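You operate a simulated robot arm through the tools that you are given. There is no shell and no other tool. Be economical: measure what you need, move in short steps, check, and stop when the job is done.

You are at the controls of a simulated robot arm. One attempt, no reset.

JOB
Add 3 strokes of CLOVE to the conical flask, stopper it and shake it even.
Fine: the orange stopper; the flask ends in the PACK tray.

The check looks at the end state, three seconds after you hand in, the way a careful person would. Anything else that was tipped, shoved, dropped, spilled or broken makes it a failure. A push-on lid holds only when it is set on centred and level and pressed home; a screw cap is set on level and turned clockwise until tight.

ROBOT AND FRAMES
A 6-joint arm with a two-finger parallel gripper, fixed in place. Base frame: the origin is at the foot of the arm, x ahead of it, y to its left, z up; the work surface is at about z = 0.75. Units: m, degrees, N and s.
With the tool pointing down near the work surface it reaches from about 0.26 to 0.68 m from the base axis. Its first joint turns from -66.0 to 66.0 degrees. Payload 2.9 kg.
The TCP is the grasp point between the finger pads, 0.03 m short of the fingertips. In the tool frame z runs along the fingers and y along their closing line. The gripper opens to 0.11 m. The fingers are 0.02 m wide and 0.01 m thick; the gripper's body (0.048 by 0.112 m) begins 0.055 m behind the TCP.
Orientation is told as [roll, pitch, yaw] about the base's x, y, z axes, in that order, counted from this pose: with the fingers straight down and closing along the base's y, the tool's x points along the base's -x, its y along +y and its z along -z.

CONTROLS
- The arm moves only by the tool jog_arm. Its argument "deltas" is a list of rows, each a list of 7 numbers: the shift along the tool's x, y, z in m, then the turn, a rotation vector about the tool's x, y, z in rad, then the opening, from 0 (shut) to 1 (fully open). In form: [[dx, dy, dz, rx, ry, rz, hand], ...]. A call has 1 to 12 rows; each row shifts and turns the commanded pose from where the row before left it, along the tool's axes as they then stand. Each row takes 0.2 s and may step no farther than 0.05 m and 8.6 degrees from the row before; otherwise, or with a gripper value out of range, the whole call is refused. A pose out of reach is approached as far as the arm can. The call stops where the force on the tool passes 70 N (or 10 N more than at its start, if that is more) or the arm is blocked; 0.2 s more then pass. Each finger travels about 0.108 m/s and halts on what it meets, pressing with about 21 N; the grip force reading is that of the motor and also rises with nothing between the fingers. The clock runs only during rows and for 0.2 s after the last one: add rows that do not move to give the fingers time. It gives the time, the measured TCP pose, the force on the tool (base axes), the opening and the grip force at its end, in the units of the frame above (readings bear some noise), and new pictures: "show" is both (left out), scene, wrist or none.
- Cameras (640 x 400 px; columns grow to the right, rows downward): "scene" is fixed at [0.0953, 0.4491, 1.396]; the picture's right is [-0.55, -0.84, 0.00], its down [-0.39, 0.25, -0.89] and it looks along [0.74, -0.49, -0.46] (base axes); focal length 340 px, centre (320, 200). "wrist" rides on the gripper at [-0.036, 0, -0.057] in the tool frame; the picture's right is [0.00, -1.00, 0.00], its down [0.97, 0.00, -0.24] and it looks along [0.24, 0.00, 0.97] (tool axes); focal length 218 px, centre (320, 200). There is no depth. A picture from a camera that has moved, and an enlarged one, comes with that camera's place and axes in the base frame and with its lens.
- zoom(camera, box): a new picture of the part [left, top, right, bottom] of that camera's present view, enlarged. It takes no simulated time.
- hand_in(): hands the job in; it is judged then, once.

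Work in short steps. Places have to be worked out from the pictures, the camera data and where the tool is seen: move nearer, look again, correct. Check each grasp and each placing, and mend what went wrong. You have 120 turns and 150 pictures in all, those below and enlarged ones among them. Open the gripper and draw the arm clear of the work before you hand the job in, unless the task says otherwise; then end with one line.

The tools are called after "Call:" as a command line: name --pt "numbers of a row" for each row, then --argument value for the rest, lists and objects as JSON in quotes. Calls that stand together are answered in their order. jog_arm: Moves the arm, as the interface text tells. Its arguments: {"type":"object","properties":{"deltas":{"type":"array","items":{"type":"array","items":{"type":"number"}}},"show":{"type":"string","enum":["both","scene","wrist","none"]}},"required":["deltas"]} The other tools are called the same way: zoom (camera, box) takes an enlarged picture of a part of a camera's view; hand_in () hands the job in.

At the start:

```text
time: 0.0
tool_pos: [0.3913, 0.0069, 1.2459]
tcp_rot: [0.0, 0.1, -0.1]
ft_force: [0.7, -0.4, 0.4]
finger_gap: 0.1102
finger_force: 0.0
```

scene: 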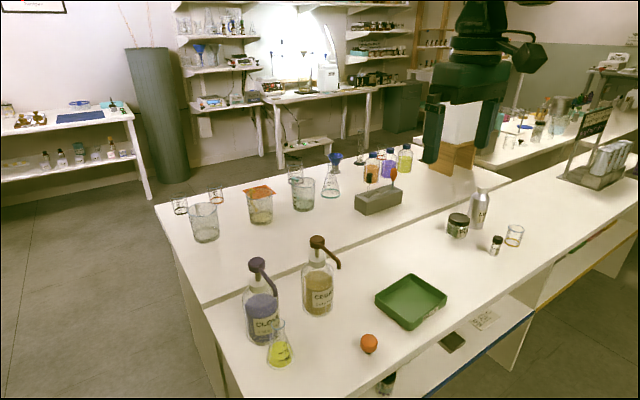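
wrist: 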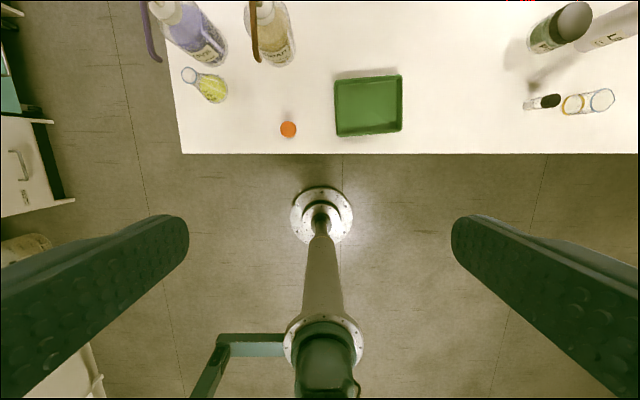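

The scene shows two pump bottles, a flask, an orange stopper and a green tray. I'll zoom to read the labels and measure.

Call:
zoom --camera "scene" --box '[220, 220, 380, 380]'

Call:
zoom --camera "wrist" --box '[140, 0, 420, 160]'

Call:
zoom --camera "scene" --box '[350, 180, 550, 350]'

```text
2.50 times, centred on (300, 300) of scene
camera zoom: at [0.0953, 0.4491, 1.396], right [-0.55, -0.84, 0.0], down [-0.39, 0.25, -0.89], along [0.74, -0.49, -0.46], focal length 850 px, centre (370, -50)
```

zoom: 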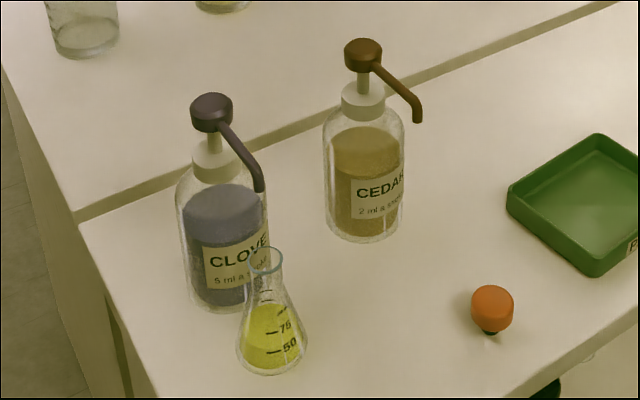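

```text
2.29 times, centred on (280, 80) of wrist
camera zoom: at [0.4272, 0.0079, 1.3029], right [0.0, -1.0, 0.0], down [-0.97, 0.0, 0.24], along [-0.24, 0.0, -0.97], focal length 499 px, centre (411, 474)
```

zoom: 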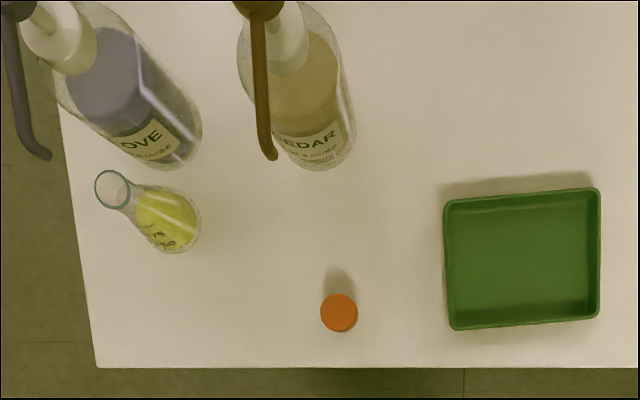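

```text
2.35 times, centred on (450, 265) of scene
camera zoom: at [0.0953, 0.4491, 1.396], right [-0.55, -0.84, 0.0], down [-0.39, 0.25, -0.89], along [0.74, -0.49, -0.46], focal length 800 px, centre (14, 47)
```

zoom: 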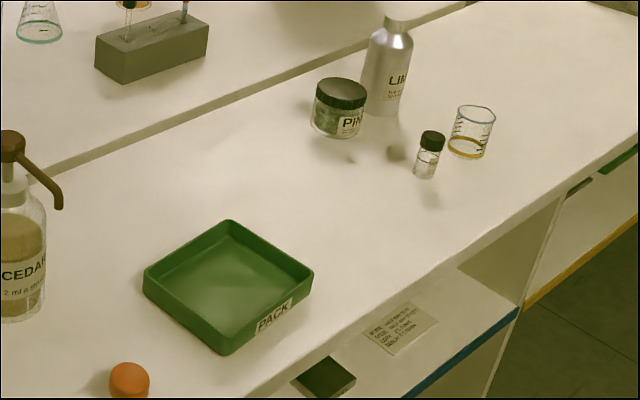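

Flask reads about (0.555, 0.253), rim z about 0.85. The clove nozzle tip is about (0.552, 0.247, 0.935), the pump head about (0.635, 0.25, 0.965) and the stopper about (0.464, 0.077). I'll move the wrist camera above the flask to refine these.

Call:
jog_arm --pt "-0.0185 0.032 0.02 0 0 0 1" --pt "-0.0185 0.032 0.02 0 0 0 1" --pt "-0.0185 0.032 0.02 0 0 0 1" --pt "-0.0185 0.032 0.02 0 0 0 1" --pt "-0.0185 0.032 0.02 0 0 0 1" --pt "-0.0185 0.032 0.02 0 0 0 1"

```text
time: 1.4
tool_pos: [0.5053, 0.1988, 1.1268]
tcp_rot: [0.0, 0.0, -0.1]
ft_force: [-0.1, 0.4, -0.1]
finger_gap: 0.1097
finger_force: 0.2
camera wrist: at [0.5392, 0.2, 1.1834], right [0.0, -1.0, 0.0], down [-0.97, 0.0, 0.24], along [-0.24, 0.0, -0.97], focal length 218 px, centre (320, 200)
```

scene: 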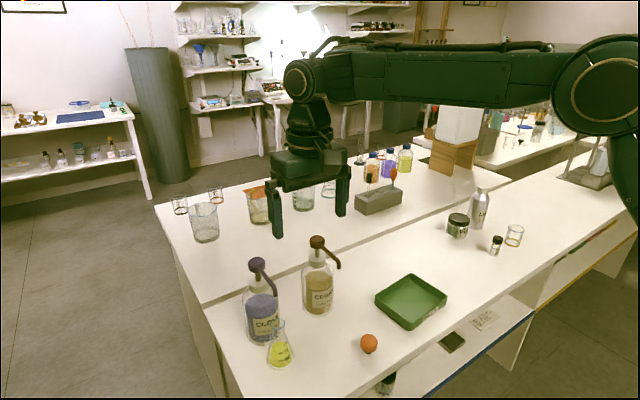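
wrist: 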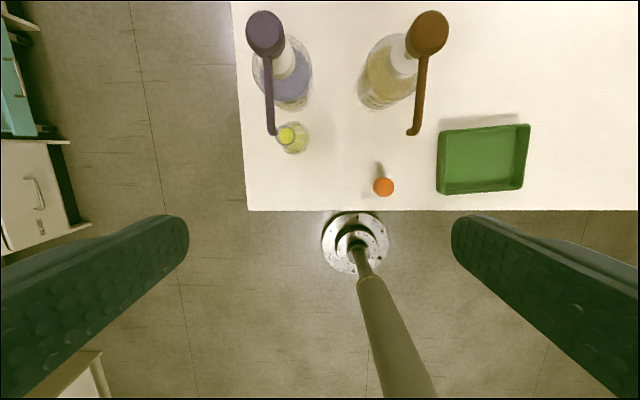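

Call:
zoom --camera "wrist" --box '[230, 0, 410, 200]'

Call:
zoom --camera "scene" --box '[230, 250, 320, 380]'

```text
2.00 times, centred on (320, 100) of wrist
camera zoom: at [0.5392, 0.2, 1.1834], right [0.0, -1.0, 0.0], down [-0.97, 0.0, 0.24], along [-0.24, 0.0, -0.97], focal length 436 px, centre (320, 400)
```

zoom: 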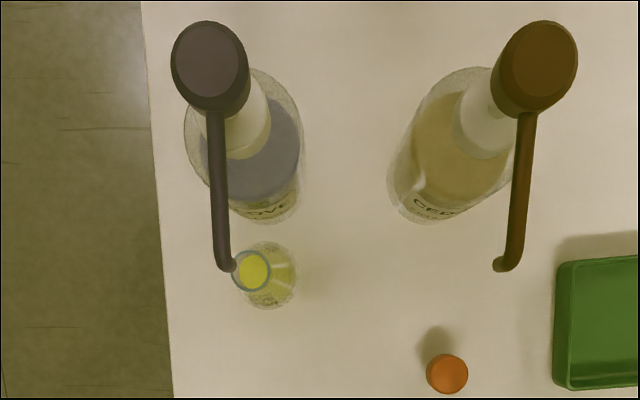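

```text
3.08 times, centred on (275, 315) of scene
camera zoom: at [0.0953, 0.4491, 1.396], right [-0.55, -0.84, 0.0], down [-0.39, 0.25, -0.89], along [0.74, -0.49, -0.46], focal length 1046 px, centre (458, -154)
```

zoom: 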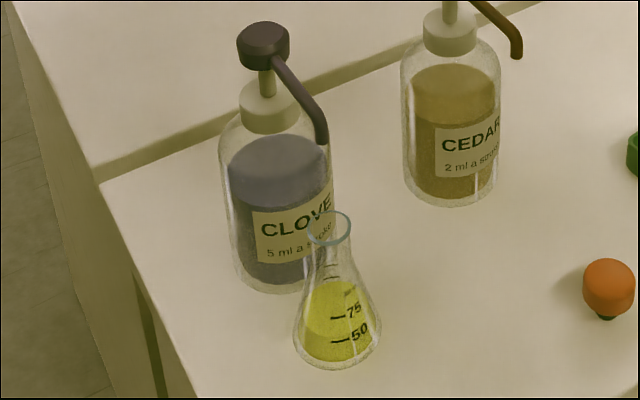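

The nozzle sits within about 2 mm of the flask mouth axis, so dosing can happen in place. The head top is about (0.6385, 0.249, 0.957). I'll shut the fingers and hover over the head.

Call:
jog_arm --pt "-0.04 0.0125 0 0 0 0 0" --pt "-0.04 0.0125 0 0 0 0 0" --pt "-0.04 0.0125 0 0 0 0 0" --pt "-0.013 0.0127 0.03 0 0 0 0" --pt "0 0 0.04 0 0 0 0" --pt "0 0 0.02 0 0 0 0"

```text
time: 2.8
tool_pos: [0.5976, 0.2349, 1.0297]
tcp_rot: [0.0, 0.1, 0.0]
ft_force: [-0.1, 0.0, -0.8]
finger_gap: 0.0003
finger_force: 21.2
out of reach, approached as far as the arm can: row 3, 4
camera wrist: at [0.6329, 0.2367, 1.086], right [0.0, -1.0, 0.0], down [-0.97, 0.0, 0.24], along [-0.24, 0.0, -0.97], focal length 218 px, centre (320, 200)
```

scene: 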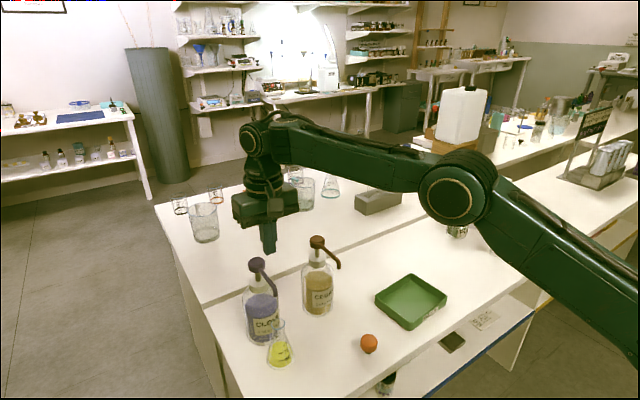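
wrist: 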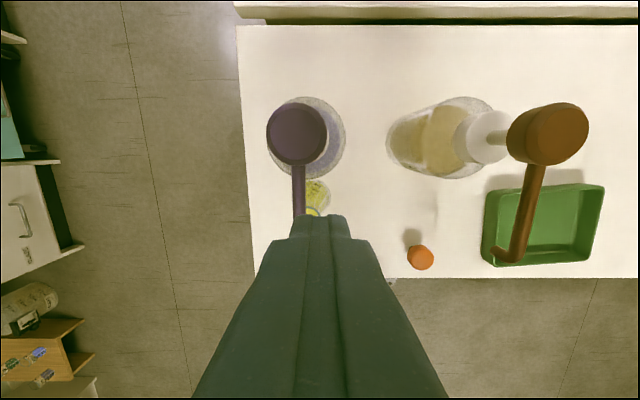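

The pump head is confirmed at about (0.639, 0.249), and the arm fell short of it at that height. I'll try the remaining shift here, lower, to see if it's reachable.

Call:
jog_arm --pt "-0.02 0.007 0 0 0 0 0" --pt "-0.021 0.0073 0 0 0 0 0" --pt "0 0 0 0 0 0 0"

```text
time: 3.6
tool_pos: [0.6143, 0.2416, 1.0253]
tcp_rot: [0.0, 0.0, 0.0]
ft_force: [0.4, -0.5, 0.0]
finger_gap: 0.0002
finger_force: 20.8
out of reach, approached as far as the arm can: row 1, 2
camera wrist: at [0.6492, 0.2425, 1.0842], right [0.0, -1.0, 0.0], down [-0.97, 0.0, 0.24], along [-0.24, 0.0, -0.97], focal length 218 px, centre (320, 200)
```

scene: 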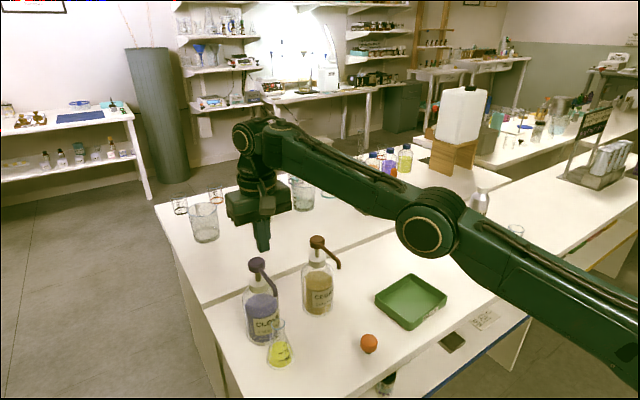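
wrist: 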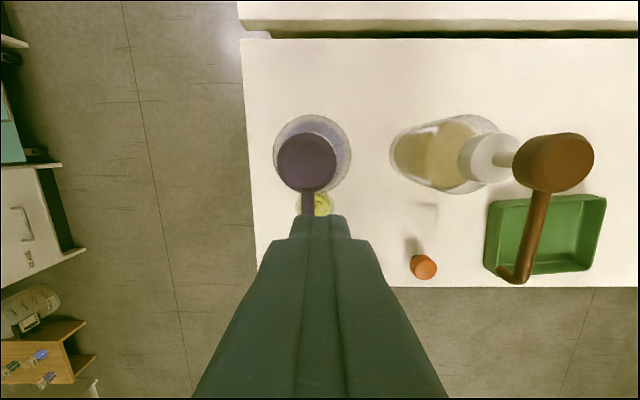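

It reaches r of about 0.66 with the tool vertical, so I'll tilt the fingers outward about 20° to pull the wrist in.

Call:
jog_arm --pt "0 0 0 0 -0.12 0 0" --pt "0 0 0 0 -0.12 0 0" --pt "0 0 0 0 -0.12 0 0" --pt "0 0 0 0 0 0 0"

```text
time: 4.6
tool_pos: [0.6148, 0.2438, 1.0275]
tcp_rot: [-0.1, -20.7, 0.0]
ft_force: [0.2, 0.3, -0.4]
finger_gap: 0.0
finger_force: 20.8
camera wrist: at [0.6267, 0.2438, 1.0936], right [0.0, -1.0, 0.0], down [-0.99, 0.0, -0.12], along [0.12, 0.0, -0.99], focal length 218 px, centre (320, 200)
```

scene: 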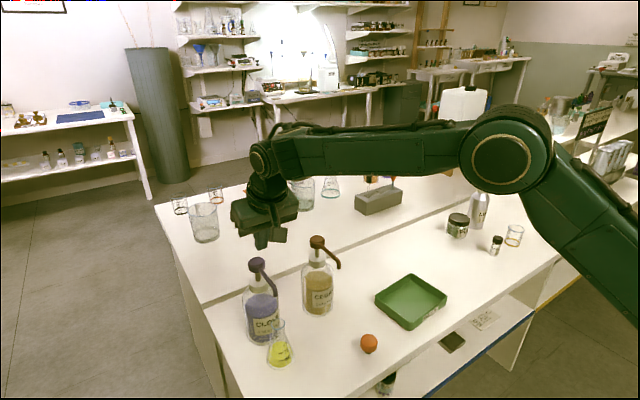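
wrist: 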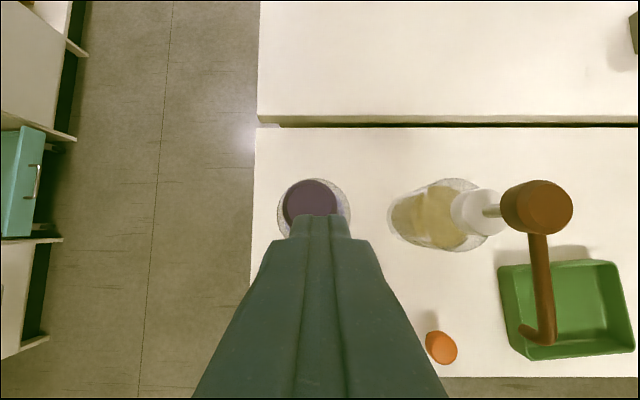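

The tilt is reachable. I'll move to (0.638, 0.249) and down to TCP z of about 1.0, just above the head.

Call:
jog_arm --pt "-0.0222 0.0054 0.0084 0 0 0 0" --pt "0.0097 0 0.0257 0 0 0 0" --pt "0 0 0 0 0 0 0"

Call:
zoom --camera "scene" --box '[215, 200, 335, 380]'

```text
time: 5.4
tool_pos: [0.6383, 0.2479, 0.9986]
tcp_rot: [0.0, -20.7, -0.1]
ft_force: [-0.3, -1.4, -0.4]
finger_gap: 0.0
finger_force: 20.6
camera wrist: at [0.6505, 0.2482, 1.0652], right [0.0, -1.0, 0.0], down [-0.99, 0.0, -0.12], along [0.12, 0.0, -0.99], focal length 218 px, centre (320, 200)
```

scene: 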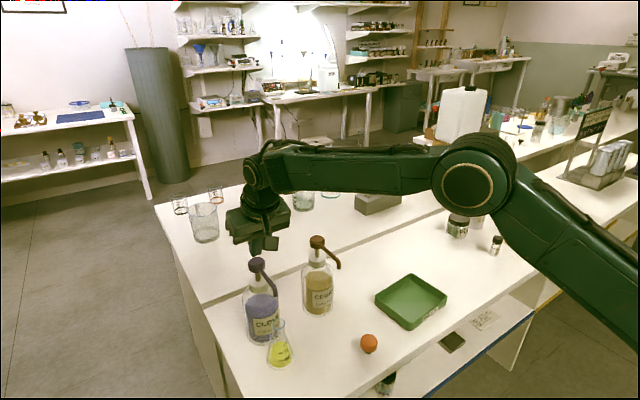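
wrist: 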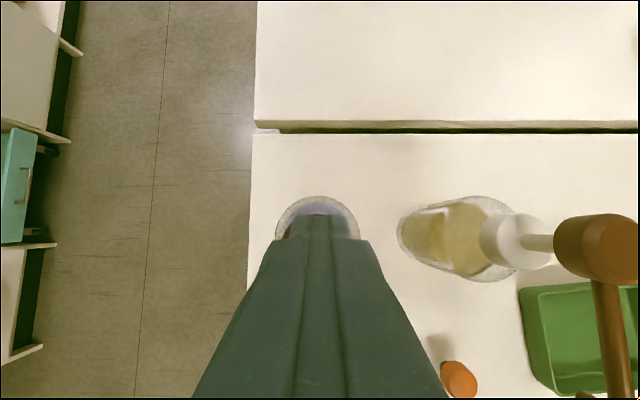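

```text
2.22 times, centred on (275, 290) of scene
camera zoom: at [0.0953, 0.4491, 1.396], right [-0.55, -0.84, 0.0], down [-0.39, 0.25, -0.89], along [0.74, -0.49, -0.46], focal length 755 px, centre (420, 0)
```

zoom: 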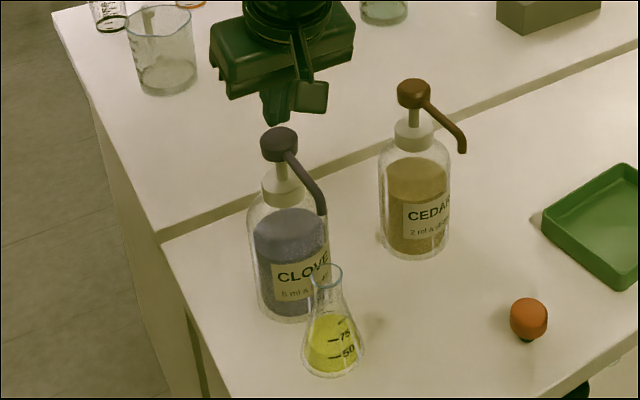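

The fingertips hover just above the head, aligned. I'll ease down in small rows to find contact and the start of the stroke.

Call:
jog_arm --pt "0.00176 0 0.00468 0 0 0 0" --pt "0.00176 0 0.00468 0 0 0 0" --pt "0.00141 0 0.00374 0 0 0 0" --pt "0 0 0 0 0 0 0" --show "scene"

Call:
zoom --camera "scene" --box '[230, 230, 320, 380]'

```text
time: 6.4
tool_pos: [0.6393, 0.2493, 0.9855]
tcp_rot: [0.0, -20.7, -0.1]
ft_force: [-0.3, 0.3, 3.3]
finger_gap: 0.0
finger_force: 20.9
```

scene: 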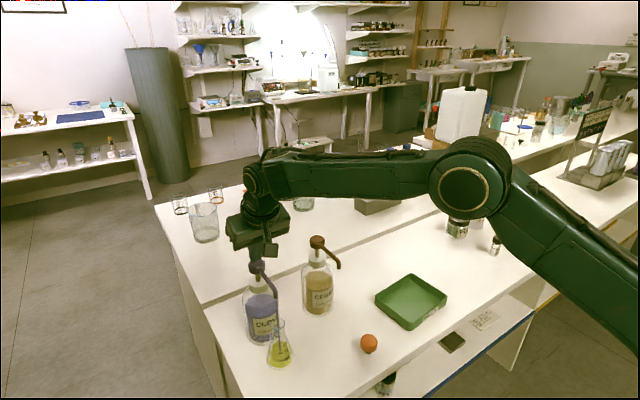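

```text
2.67 times, centred on (275, 305) of scene
camera zoom: at [0.0953, 0.4491, 1.396], right [-0.55, -0.84, 0.0], down [-0.39, 0.25, -0.89], along [0.74, -0.49, -0.46], focal length 906 px, centre (440, -80)
```

zoom: 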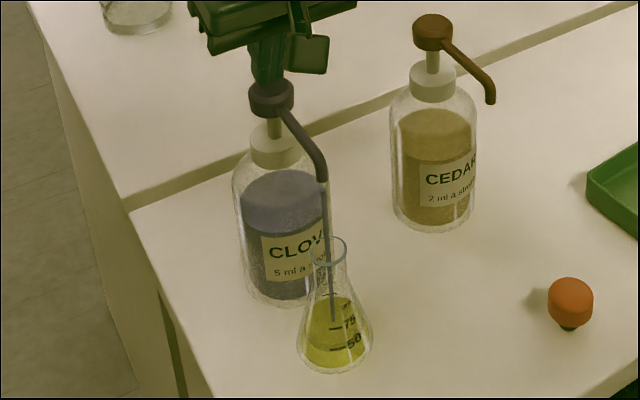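

Contact made (3.3 N) and the stream runs into the flask mouth. I'll continue pressing to the bottom of this stroke.

Call:
jog_arm --pt "0.00176 0 0.00468 0 0 0 0" --pt "0.00176 0 0.00468 0 0 0 0" --pt "0.00106 0 0.0028 0 0 0 0" --pt "0 0 0 0 0 0 0" --show "none"

Call:
zoom --camera "scene" --box '[230, 230, 320, 380]'

```text
time: 7.4
tool_pos: [0.6379, 0.2495, 0.975]
tcp_rot: [0.1, -20.9, 0.0]
ft_force: [-1.7, 2.0, 16.3]
finger_gap: 0.0002
finger_force: 21.2
```

```text
2.67 times, centred on (275, 305) of scene
camera zoom: at [0.0949, 0.449, 1.3961], right [-0.55, -0.84, 0.0], down [-0.39, 0.25, -0.89], along [0.74, -0.49, -0.46], focal length 906 px, centre (440, -80)
```

zoom: 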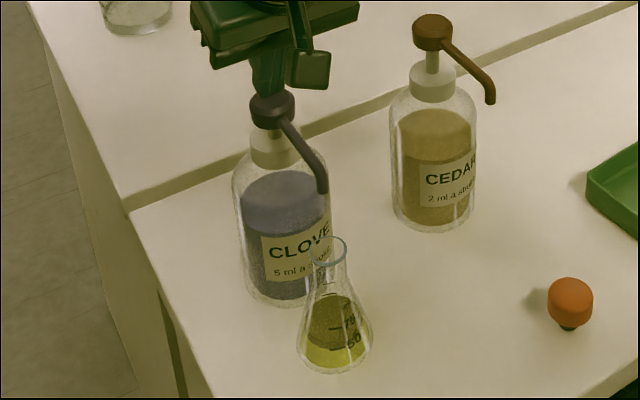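

Stream ended with a dark layer on top, at 16 N. I'll press slightly more to see whether this is the bottom of the stroke.

Call:
jog_arm --pt "0.00106 0 0.0028 0 0 0 0" --pt "0.0007 0 0.0019 0 0 0 0" --show "none"

Call:
zoom --camera "scene" --box '[230, 230, 320, 380]'

```text
time: 8.0
tool_pos: [0.6387, 0.2496, 0.974]
tcp_rot: [0.1, -21.1, -0.2]
ft_force: [-11.6, -0.4, 34.7]
finger_gap: 0.0
finger_force: 20.7
```

```text
2.67 times, centred on (275, 305) of scene
camera zoom: at [0.0943, 0.4488, 1.3962], right [-0.55, -0.84, 0.0], down [-0.39, 0.26, -0.89], along [0.74, -0.49, -0.46], focal length 906 px, centre (440, -80)
```

zoom: 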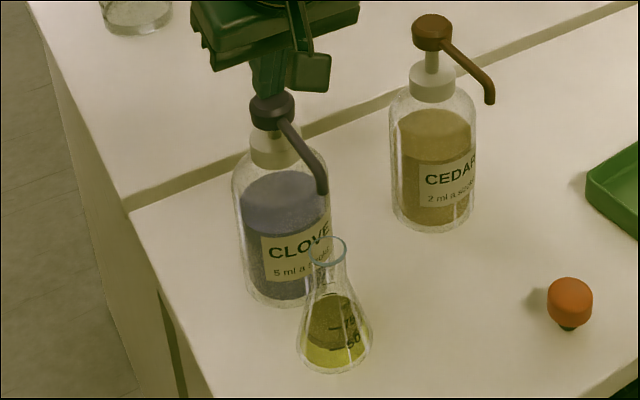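

Bottom found at TCP z of about 0.975, so one stroke is done. I'll lift fully clear and let the head spring back.

Call:
jog_arm --pt "-0.0042 0 -0.0112 0 0 0 0" --pt "-0.0063 0 -0.0168 0 0 0 0" --pt "0 0 0 0 0 0 0" --pt "0 0 0 0 0 0 0" --show "none"

Call:
zoom --camera "scene" --box '[230, 230, 320, 380]'

```text
time: 9.0
tool_pos: [0.6392, 0.248, 0.9955]
tcp_rot: [0.1, -20.4, 0.1]
ft_force: [0.5, 0.5, 0.6]
finger_gap: 0.0
finger_force: 21.4
```

```text
2.67 times, centred on (275, 305) of scene
camera zoom: at [0.0953, 0.4491, 1.396], right [-0.55, -0.84, 0.0], down [-0.39, 0.25, -0.89], along [0.74, -0.49, -0.46], focal length 906 px, centre (440, -80)
```

zoom: 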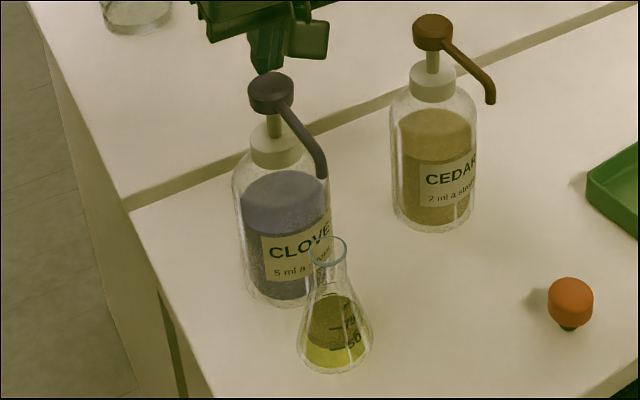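

The head has sprung back and no drop was spilled. I'll make stroke 2 the same way (down 24 mm, pause, up 24 mm).

Call:
jog_arm --pt "0.00176 0 0.00468 0 0 0 0" --pt "0.00176 0 0.00468 0 0 0 0" --pt "0.00176 0 0.00468 0 0 0 0" --pt "0.00176 0 0.00468 0 0 0 0" --pt "0.00141 0 0.00374 0 0 0 0" --pt "0 0 0 0 0 0 0" --pt "0 0 0 0 0 0 0" --show "none"

Call:
zoom --camera "scene" --box '[230, 230, 320, 380]'

```text
time: 10.6
tool_pos: [0.6378, 0.2476, 0.9747]
tcp_rot: [0.1, -20.8, -0.1]
ft_force: [6.3, -2.9, 13.8]
finger_gap: 0.0
finger_force: 21.3
```

```text
2.67 times, centred on (275, 305) of scene
camera zoom: at [0.0952, 0.4489, 1.3961], right [-0.55, -0.84, 0.0], down [-0.39, 0.25, -0.89], along [0.74, -0.49, -0.46], focal length 906 px, centre (440, -80)
```

zoom: 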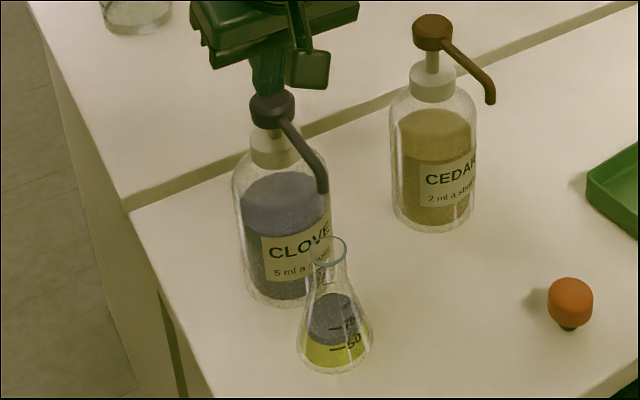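

Stroke 2 reached the bottom and the layer grew. I'll release and clear.

Call:
jog_arm --pt "-0.0042 0 -0.0112 0 0 0 0" --pt "-0.00425 0 -0.01126 0 0 0 0" --pt "0 0 0 0 0 0 0" --pt "0 0 0 0 0 0 0" --show "none"

Call:
zoom --camera "scene" --box '[230, 230, 320, 380]'

```text
time: 11.6
tool_pos: [0.6365, 0.2503, 0.9964]
tcp_rot: [0.0, -20.6, 0.1]
ft_force: [0.3, 0.0, -0.4]
finger_gap: 0.0
finger_force: 21.4
```

```text
2.67 times, centred on (275, 305) of scene
camera zoom: at [0.0953, 0.4491, 1.396], right [-0.55, -0.84, 0.0], down [-0.39, 0.25, -0.89], along [0.74, -0.49, -0.46], focal length 906 px, centre (440, -80)
```

zoom: 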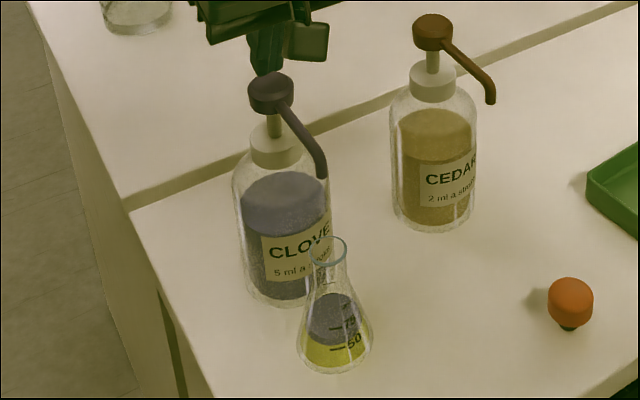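

Head is back up. Stroke 3 next, followed by the lift in a separate call.

Call:
jog_arm --pt "0.00176 0 0.00468 0 0 0 0" --pt "0.00176 0 0.00468 0 0 0 0" --pt "0.00176 0 0.00468 0 0 0 0" --pt "0.00176 0 0.00468 0 0 0 0" --pt "0.00141 0 0.00374 0 0 0 0" --pt "0 0 0 0 0 0 0" --pt "0 0 0 0 0 0 0" --show "none"

Call:
zoom --camera "scene" --box '[230, 230, 320, 380]'

```text
time: 13.2
tool_pos: [0.6381, 0.2502, 0.9745]
tcp_rot: [0.0, -20.9, 0.2]
ft_force: [-1.2, -0.2, 16.4]
finger_gap: 0.0
finger_force: 21.3
```

```text
2.67 times, centred on (275, 305) of scene
camera zoom: at [0.095, 0.449, 1.3961], right [-0.55, -0.84, 0.0], down [-0.39, 0.25, -0.89], along [0.74, -0.49, -0.46], focal length 906 px, centre (440, -80)
```

zoom: 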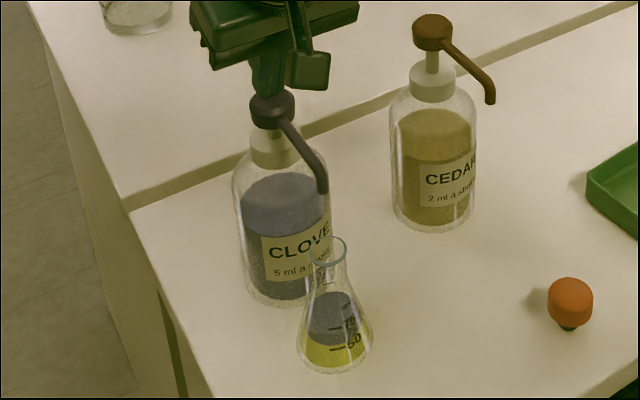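

Stroke 3 bottomed at the same depth and force. I'll lift well clear and zoom on the flask.

Call:
jog_arm --pt "-0.0042 0 -0.0112 0 0 0 0" --pt "-0.0142 0 -0.0374 0 0 0 0" --pt "0 0 0 0 0 0 0" --show "none"

Call:
zoom --camera "scene" --box '[255, 310, 305, 375]'

```text
time: 14.0
tool_pos: [0.6379, 0.2507, 1.0254]
tcp_rot: [-0.1, -20.4, 0.0]
ft_force: [-0.7, 0.1, 0.0]
finger_gap: 0.0001
finger_force: 20.9
```

```text
6.15 times, centred on (280, 342) of scene
camera zoom: at [0.0953, 0.4491, 1.396], right [-0.55, -0.84, 0.0], down [-0.39, 0.25, -0.89], along [0.74, -0.49, -0.46], focal length 2092 px, centre (566, -677)
```

zoom: 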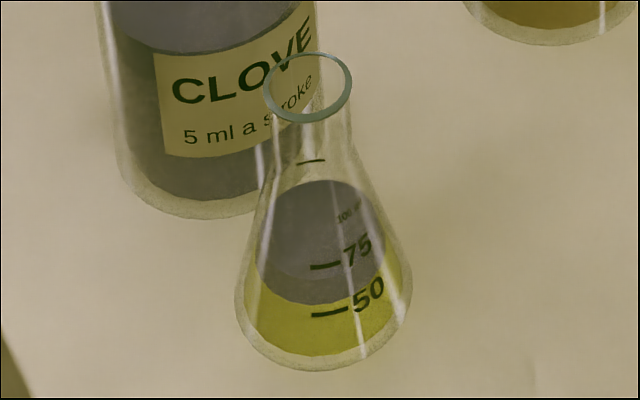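

All three strokes are in, with a clear layer over yellow and nothing spilled. I'll untilt and travel to above the stopper to look at it.

Call:
jog_arm --pt "0.03 -0.02 -0.011 0 0.12 0 0.0" --pt "0.03 -0.02 -0.0073 0 0.12 0 0.3" --pt "0.03 -0.02 -0.0037 0 0.12 0 0.6" --pt "0.025 -0.037 0 0 0 0 0.6" --pt "0.025 -0.037 0 0 0 0 0.6" --pt "0.025 -0.037 0 0 0 0 0.6" --pt "0 0 0.04 0 0 0 0.6" --pt "0 0 0.04 0 0 0 0.6"

Call:
zoom --camera "scene" --box '[340, 320, 400, 370]'

```text
time: 15.8
tool_pos: [0.4697, 0.0765, 0.9445]
tcp_rot: [0.0, -0.1, 0.0]
ft_force: [0.2, -0.5, -1.0]
finger_gap: 0.066
finger_force: 0.0
camera wrist: at [0.5047, 0.0764, 1.0021], right [0.0, -1.0, 0.0], down [-0.97, 0.0, 0.24], along [-0.24, 0.0, -0.97], focal length 218 px, centre (320, 200)
```

scene: 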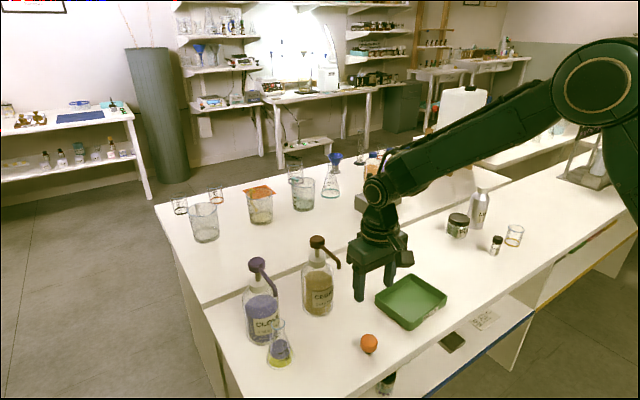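
wrist: 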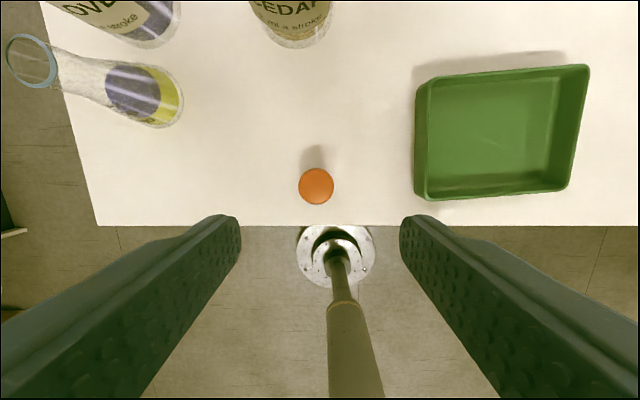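

```text
8.00 times, centred on (370, 345) of scene
camera zoom: at [0.0953, 0.4491, 1.396], right [-0.55, -0.84, 0.0], down [-0.39, 0.25, -0.89], along [0.74, -0.49, -0.46], focal length 2719 px, centre (-80, -960)
```

zoom: 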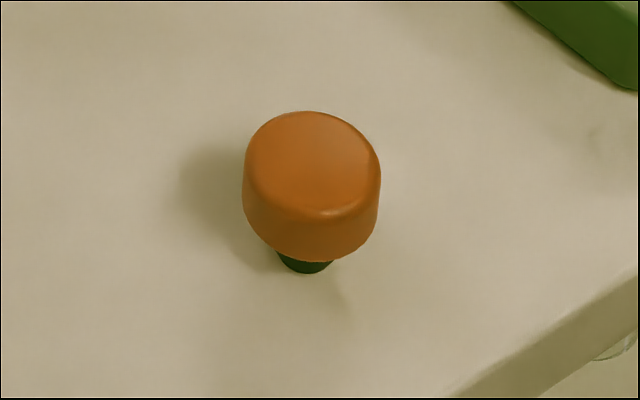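

The stopper is an orange cap on a dark plug, standing at about (0.4645, 0.080), top about 0.785. I'll descend partway and recheck centring.

Call:
jog_arm --pt "0.0052 0.0035 0.03 0 0 0 0.6" --pt "0 0 0.04 0 0 0 0.6" --pt "0 0 0.03 0 0 0 0.6" --pt "0 0 0 0 0 0 0.6"

Call:
zoom --camera "scene" --box '[330, 270, 430, 370]'

```text
time: 16.8
tool_pos: [0.4662, 0.0823, 0.844]
tcp_rot: [-0.1, 0.0, 0.0]
ft_force: [0.3, 0.0, -0.2]
finger_gap: 0.066
finger_force: 0.1
camera wrist: at [0.5014, 0.0824, 0.9017], right [0.0, -1.0, 0.0], down [-0.97, 0.0, 0.24], along [-0.24, 0.0, -0.97], focal length 218 px, centre (320, 200)
```

scene: 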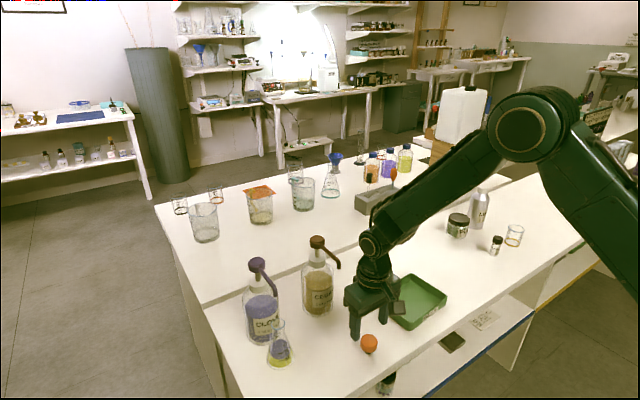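
wrist: 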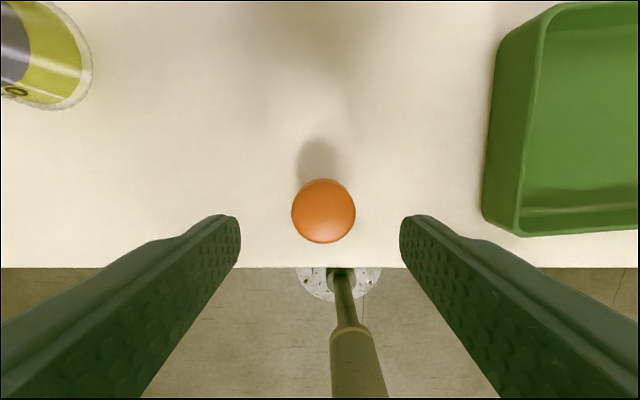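

```text
4.00 times, centred on (380, 320) of scene
camera zoom: at [0.0953, 0.4491, 1.396], right [-0.55, -0.84, 0.0], down [-0.39, 0.25, -0.89], along [0.74, -0.49, -0.46], focal length 1360 px, centre (80, -280)
```

zoom: 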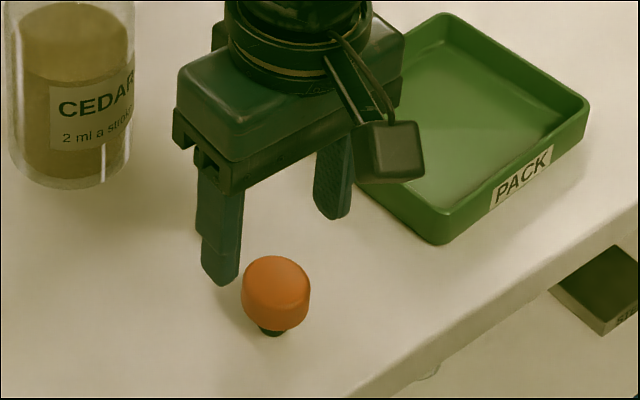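

Centred: stopper at about (0.466, 0.081). I'll descend to TCP z of about 0.793 and close.

Call:
jog_arm --pt "0 -0.0013 0.026 0 0 0 0.6" --pt "0 0 0.025 0 0 0 0.6" --pt "0 0 0 0 0 0 0.6" --pt "0 0 0 0 0 0 0.2" --pt "0 0 0 0 0 0 0.2"

Call:
zoom --camera "scene" --box '[330, 270, 430, 370]'

```text
time: 18.0
tool_pos: [0.4649, 0.0801, 0.7929]
tcp_rot: [-0.1, 0.1, 0.0]
ft_force: [-0.4, 0.5, 0.0]
finger_gap: 0.0358
finger_force: 20.6
camera wrist: at [0.5, 0.0809, 0.8507], right [0.0, -1.0, 0.0], down [-0.97, 0.0, 0.24], along [-0.24, 0.0, -0.97], focal length 218 px, centre (320, 200)
```

scene: 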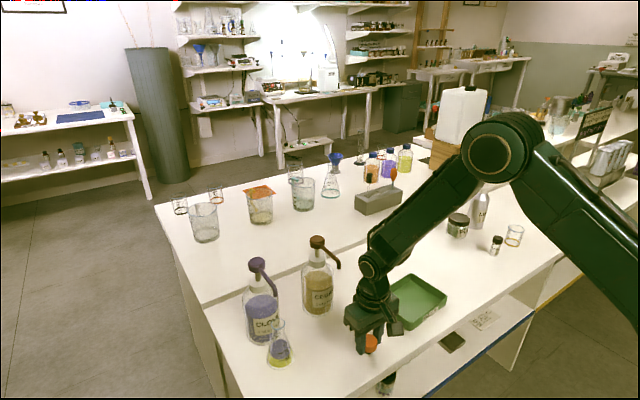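
wrist: 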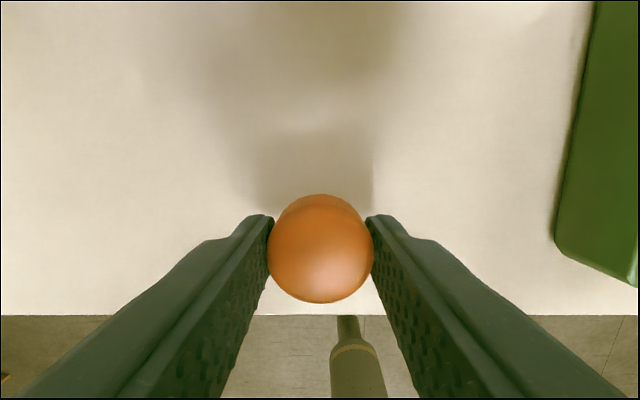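

```text
4.00 times, centred on (380, 320) of scene
camera zoom: at [0.0953, 0.4491, 1.396], right [-0.55, -0.84, 0.0], down [-0.39, 0.25, -0.89], along [0.74, -0.49, -0.46], focal length 1360 px, centre (80, -280)
```

zoom: 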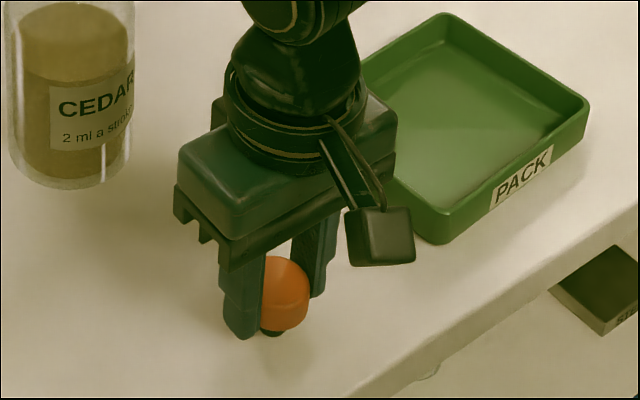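

The stopper grips fine (36 mm), but the flask stands under the clove nozzle, which would block a top-down approach. The flask must come out first, so I'll put the stopper down where it stands and rise.

Call:
jog_arm --pt "0 0 0 0 0 0 0.6" --pt "0 0 0 0 0 0 0.6" --pt "0 0 -0.03 0 0 0 0.6" --pt "0 0 -0.05 0 0 0 0.6" --pt "0 0 -0.05 0 0 0 0.6" --pt "0 0 -0.05 0 0 0 0.6" --pt "0 0 0 0 0 0 0.6"

```text
time: 19.6
tool_pos: [0.4638, 0.0803, 0.9757]
tcp_rot: [0.0, 0.0, 0.0]
ft_force: [0.8, -0.9, -0.5]
finger_gap: 0.066
finger_force: 0.0
camera wrist: at [0.5, 0.0806, 1.0327], right [0.0, -1.0, 0.0], down [-0.97, 0.0, 0.24], along [-0.24, 0.0, -0.97], focal length 218 px, centre (320, 200)
```

scene: 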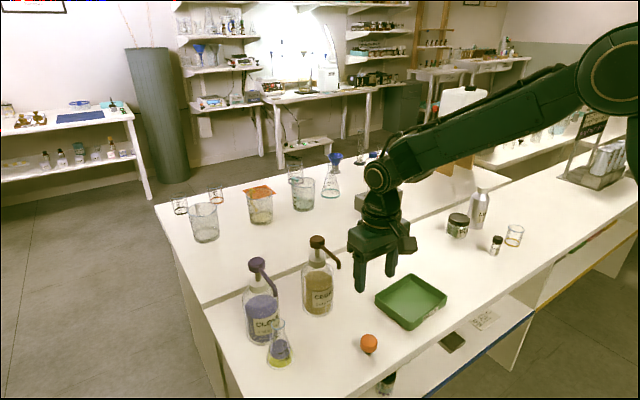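
wrist: 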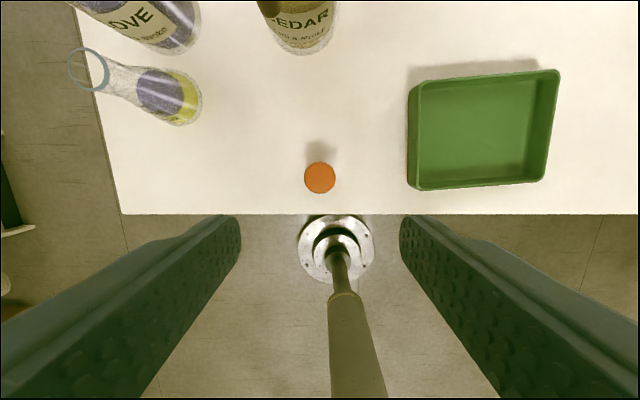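

The stopper stands undisturbed. I'll rotate the tool to horizontal (fingers towards +x) while shifting to y of about 0.25, staying high.

Call:
jog_arm --pt "0 0.0156 0 0 -0.1428 0 0.6" --pt "0 0.0156 0 0 -0.1428 0 0.6" --pt "0 0.0156 0 0 -0.1428 0 0.6" --pt "0 0.0156 0 0 -0.1428 0 0.6" --pt "0 0.0156 0 0 -0.1428 0 0.6" --pt "0 0.0156 0 0 -0.1428 0 0.6" --pt "0 0.0156 0 0 -0.1428 0 0.6" --pt "0 0.0156 0 0 -0.1428 0 0.6" --pt "0 0.0156 0 0 -0.1428 0 0.6" --pt "0 0.0156 0 0 -0.1428 0 0.6" --pt "0 0.0156 0 0 -0.1428 0 0.6" --pt "0 0 0 0 0 0 0.6"

```text
time: 22.2
tool_pos: [0.4828, 0.2621, 0.9858]
tcp_rot: [-1.8, -89.2, 1.8]
ft_force: [0.4, 0.3, -0.4]
finger_gap: 0.066
finger_force: 0.1
out of reach, approached as far as the arm can: row 11
camera wrist: at [0.4251, 0.264, 1.0224], right [0.0, -1.0, 0.0], down [-0.25, 0.0, -0.97], along [0.97, 0.0, -0.25], focal length 218 px, centre (320, 200)
```

scene: 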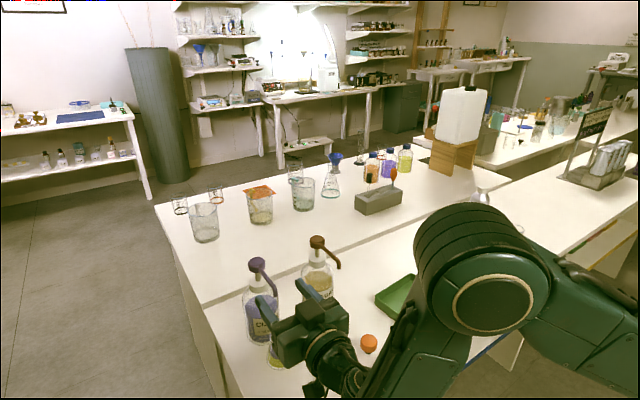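
wrist: 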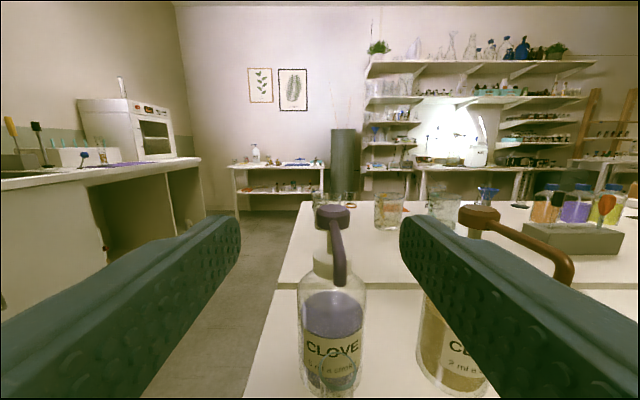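

Tool is horizontal at (0.483, 0.262, 0.986). I'll lower 0.10 and correct y to 0.251, then look at the flask through the wrist camera.

Call:
jog_arm --pt "0.0 -0.0056 0.005 0 0 0 0.6" --pt "0.035 -0.0056 0.0 0 0 0 0.6" --pt "0.035 0 0 0 0 0 0.6" --pt "0.03 0 0 0 0 0 0.6" --pt "0 0 0 0 0 0 0.6"

```text
time: 23.4
tool_pos: [0.5201, 0.2724, 0.9001]
tcp_rot: [1.2, -89.7, -1.1]
ft_force: [0.2, -0.1, 0.1]
finger_gap: 0.066
finger_force: 0.0
out of reach, approached as far as the arm can: row 2, 3, 4
camera wrist: at [0.4629, 0.2726, 0.9365], right [0.0, -1.0, 0.0], down [-0.25, 0.0, -0.97], along [0.97, 0.0, -0.25], focal length 218 px, centre (320, 200)
```

scene: 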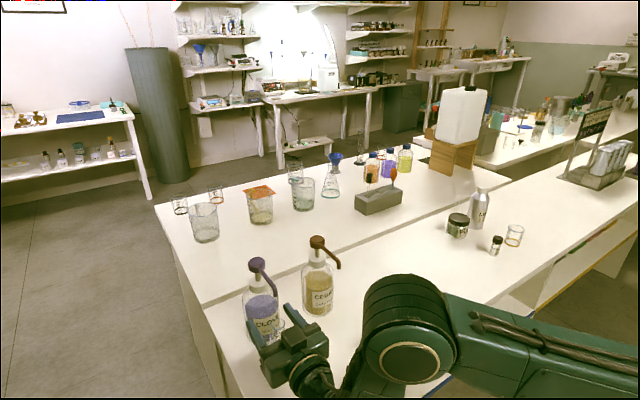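
wrist: 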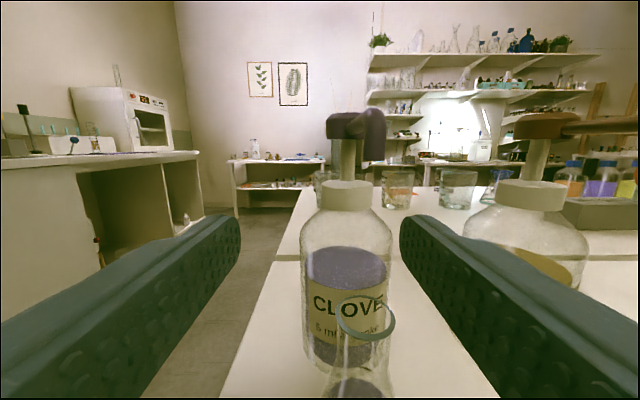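

Horizontal along +x is at the inner reach limit here, so I'll reduce the tilt to 60° and come in to a pre-grasp point at about (0.500, 0.251, 0.866).

Call:
jog_arm --pt "0 0 0 0 0.131 0 0.6" --pt "0 0 0 0 0.131 0 0.6" --pt "0 -0.01 0 0 0.131 0 0.6" --pt "0 -0.0114 0 0 0.131 0 0.6" --pt "0.01 0 0 0 0 0 0.6" --pt "0 0 0 0 0 0 0.6"

```text
time: 24.8
tool_pos: [0.5154, 0.2512, 0.8919]
tcp_rot: [0.1, -59.9, 0.0]
ft_force: [-0.3, -0.4, 0.0]
finger_gap: 0.0661
finger_force: 0.1
camera wrist: at [0.4828, 0.2518, 0.9508], right [0.0, -1.0, 0.0], down [-0.69, 0.0, -0.72], along [0.72, 0.0, -0.69], focal length 218 px, centre (320, 200)
```

scene: 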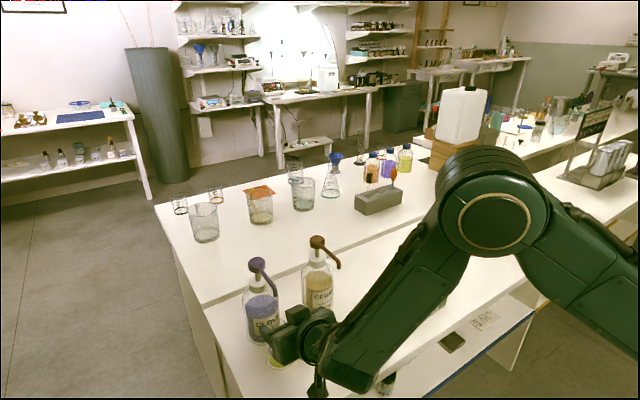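
wrist: 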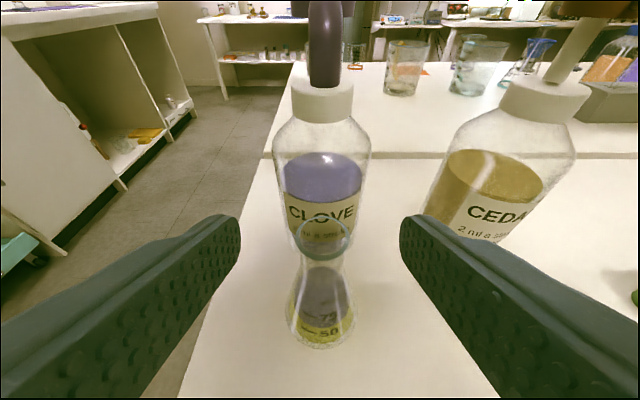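

Clear view: the neck is centred between the fingers at y of about 0.250 and x of about 0.555. I'll advance to TCP (0.548, 0.250, 0.844), still open.

Call:
jog_arm --pt "0.0253 -0.001 0 0 0 0 0.6" --pt "0 0 0.027 0 0 0 0.6" --pt "0 0 0.0252 0 0 0 0.6" --pt "0 0 0 0 0 0 0.6"

Call:
zoom --camera "scene" --box '[235, 250, 335, 380]'

```text
time: 25.8
tool_pos: [0.5481, 0.2486, 0.8443]
tcp_rot: [-0.1, -59.8, -0.1]
ft_force: [-0.2, 0.4, 0.3]
finger_gap: 0.0658
finger_force: 0.1
camera wrist: at [0.516, 0.2499, 0.9034], right [0.0, -1.0, 0.0], down [-0.69, 0.0, -0.72], along [0.72, 0.0, -0.69], focal length 218 px, centre (320, 200)
```

scene: 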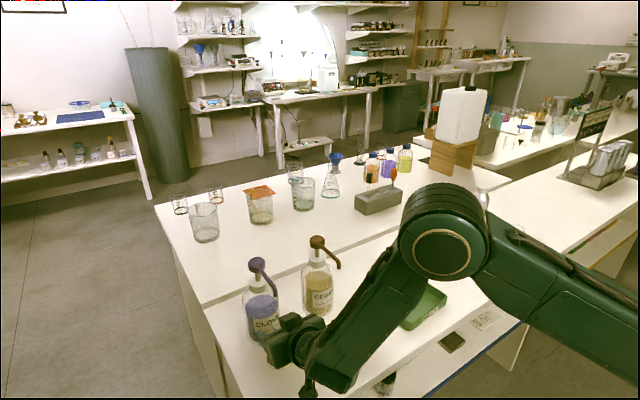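
wrist: 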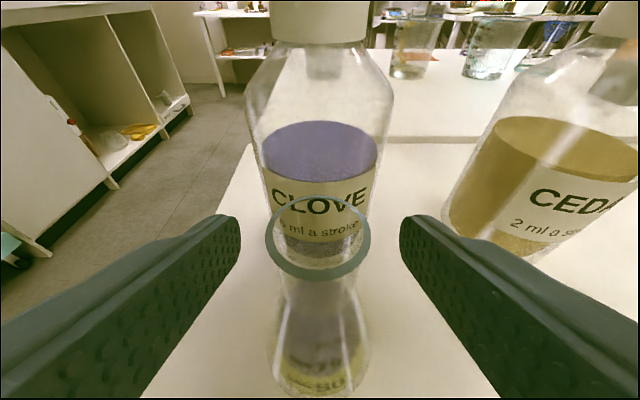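

```text
3.08 times, centred on (285, 315) of scene
camera zoom: at [0.0953, 0.4491, 1.396], right [-0.55, -0.84, 0.0], down [-0.39, 0.25, -0.89], along [0.74, -0.49, -0.46], focal length 1046 px, centre (428, -154)
```

zoom: 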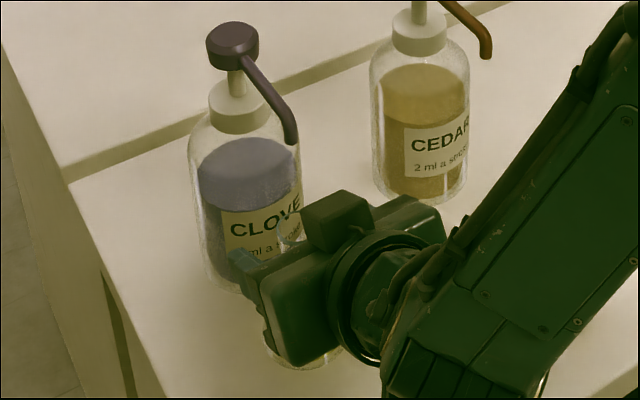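

Neck is well between the pads. I'll lower 4 mm to sit under the rim bead and close.

Call:
jog_arm --pt "0.0035 0.0007 0.002 0 0 0 0.6" --pt "0 0 0 0 0 0 0.3" --pt "0 0 0 0 0 0 0.1" --pt "0 0 0 0 0 0 0.1" --show "wrist"

```text
time: 26.8
tool_pos: [0.5479, 0.2506, 0.8379]
tcp_rot: [0.0, -60.0, 0.0]
ft_force: [0.1, -1.2, 1.2]
finger_gap: 0.0286
finger_force: 20.8
camera wrist: at [0.5157, 0.251, 0.8996], right [0.0, -1.0, 0.0], down [-0.69, 0.0, -0.72], along [0.72, 0.0, -0.69], focal length 218 px, centre (320, 200)
```

wrist: 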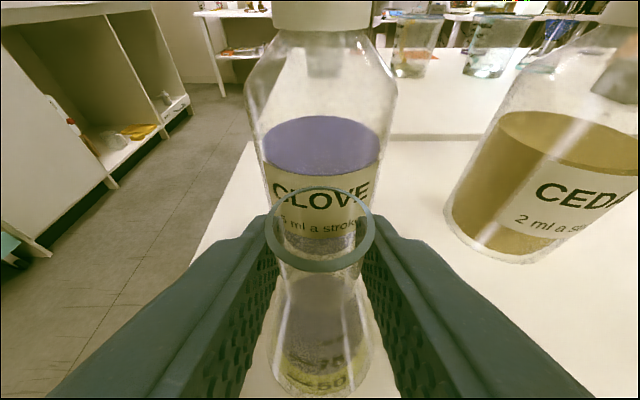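

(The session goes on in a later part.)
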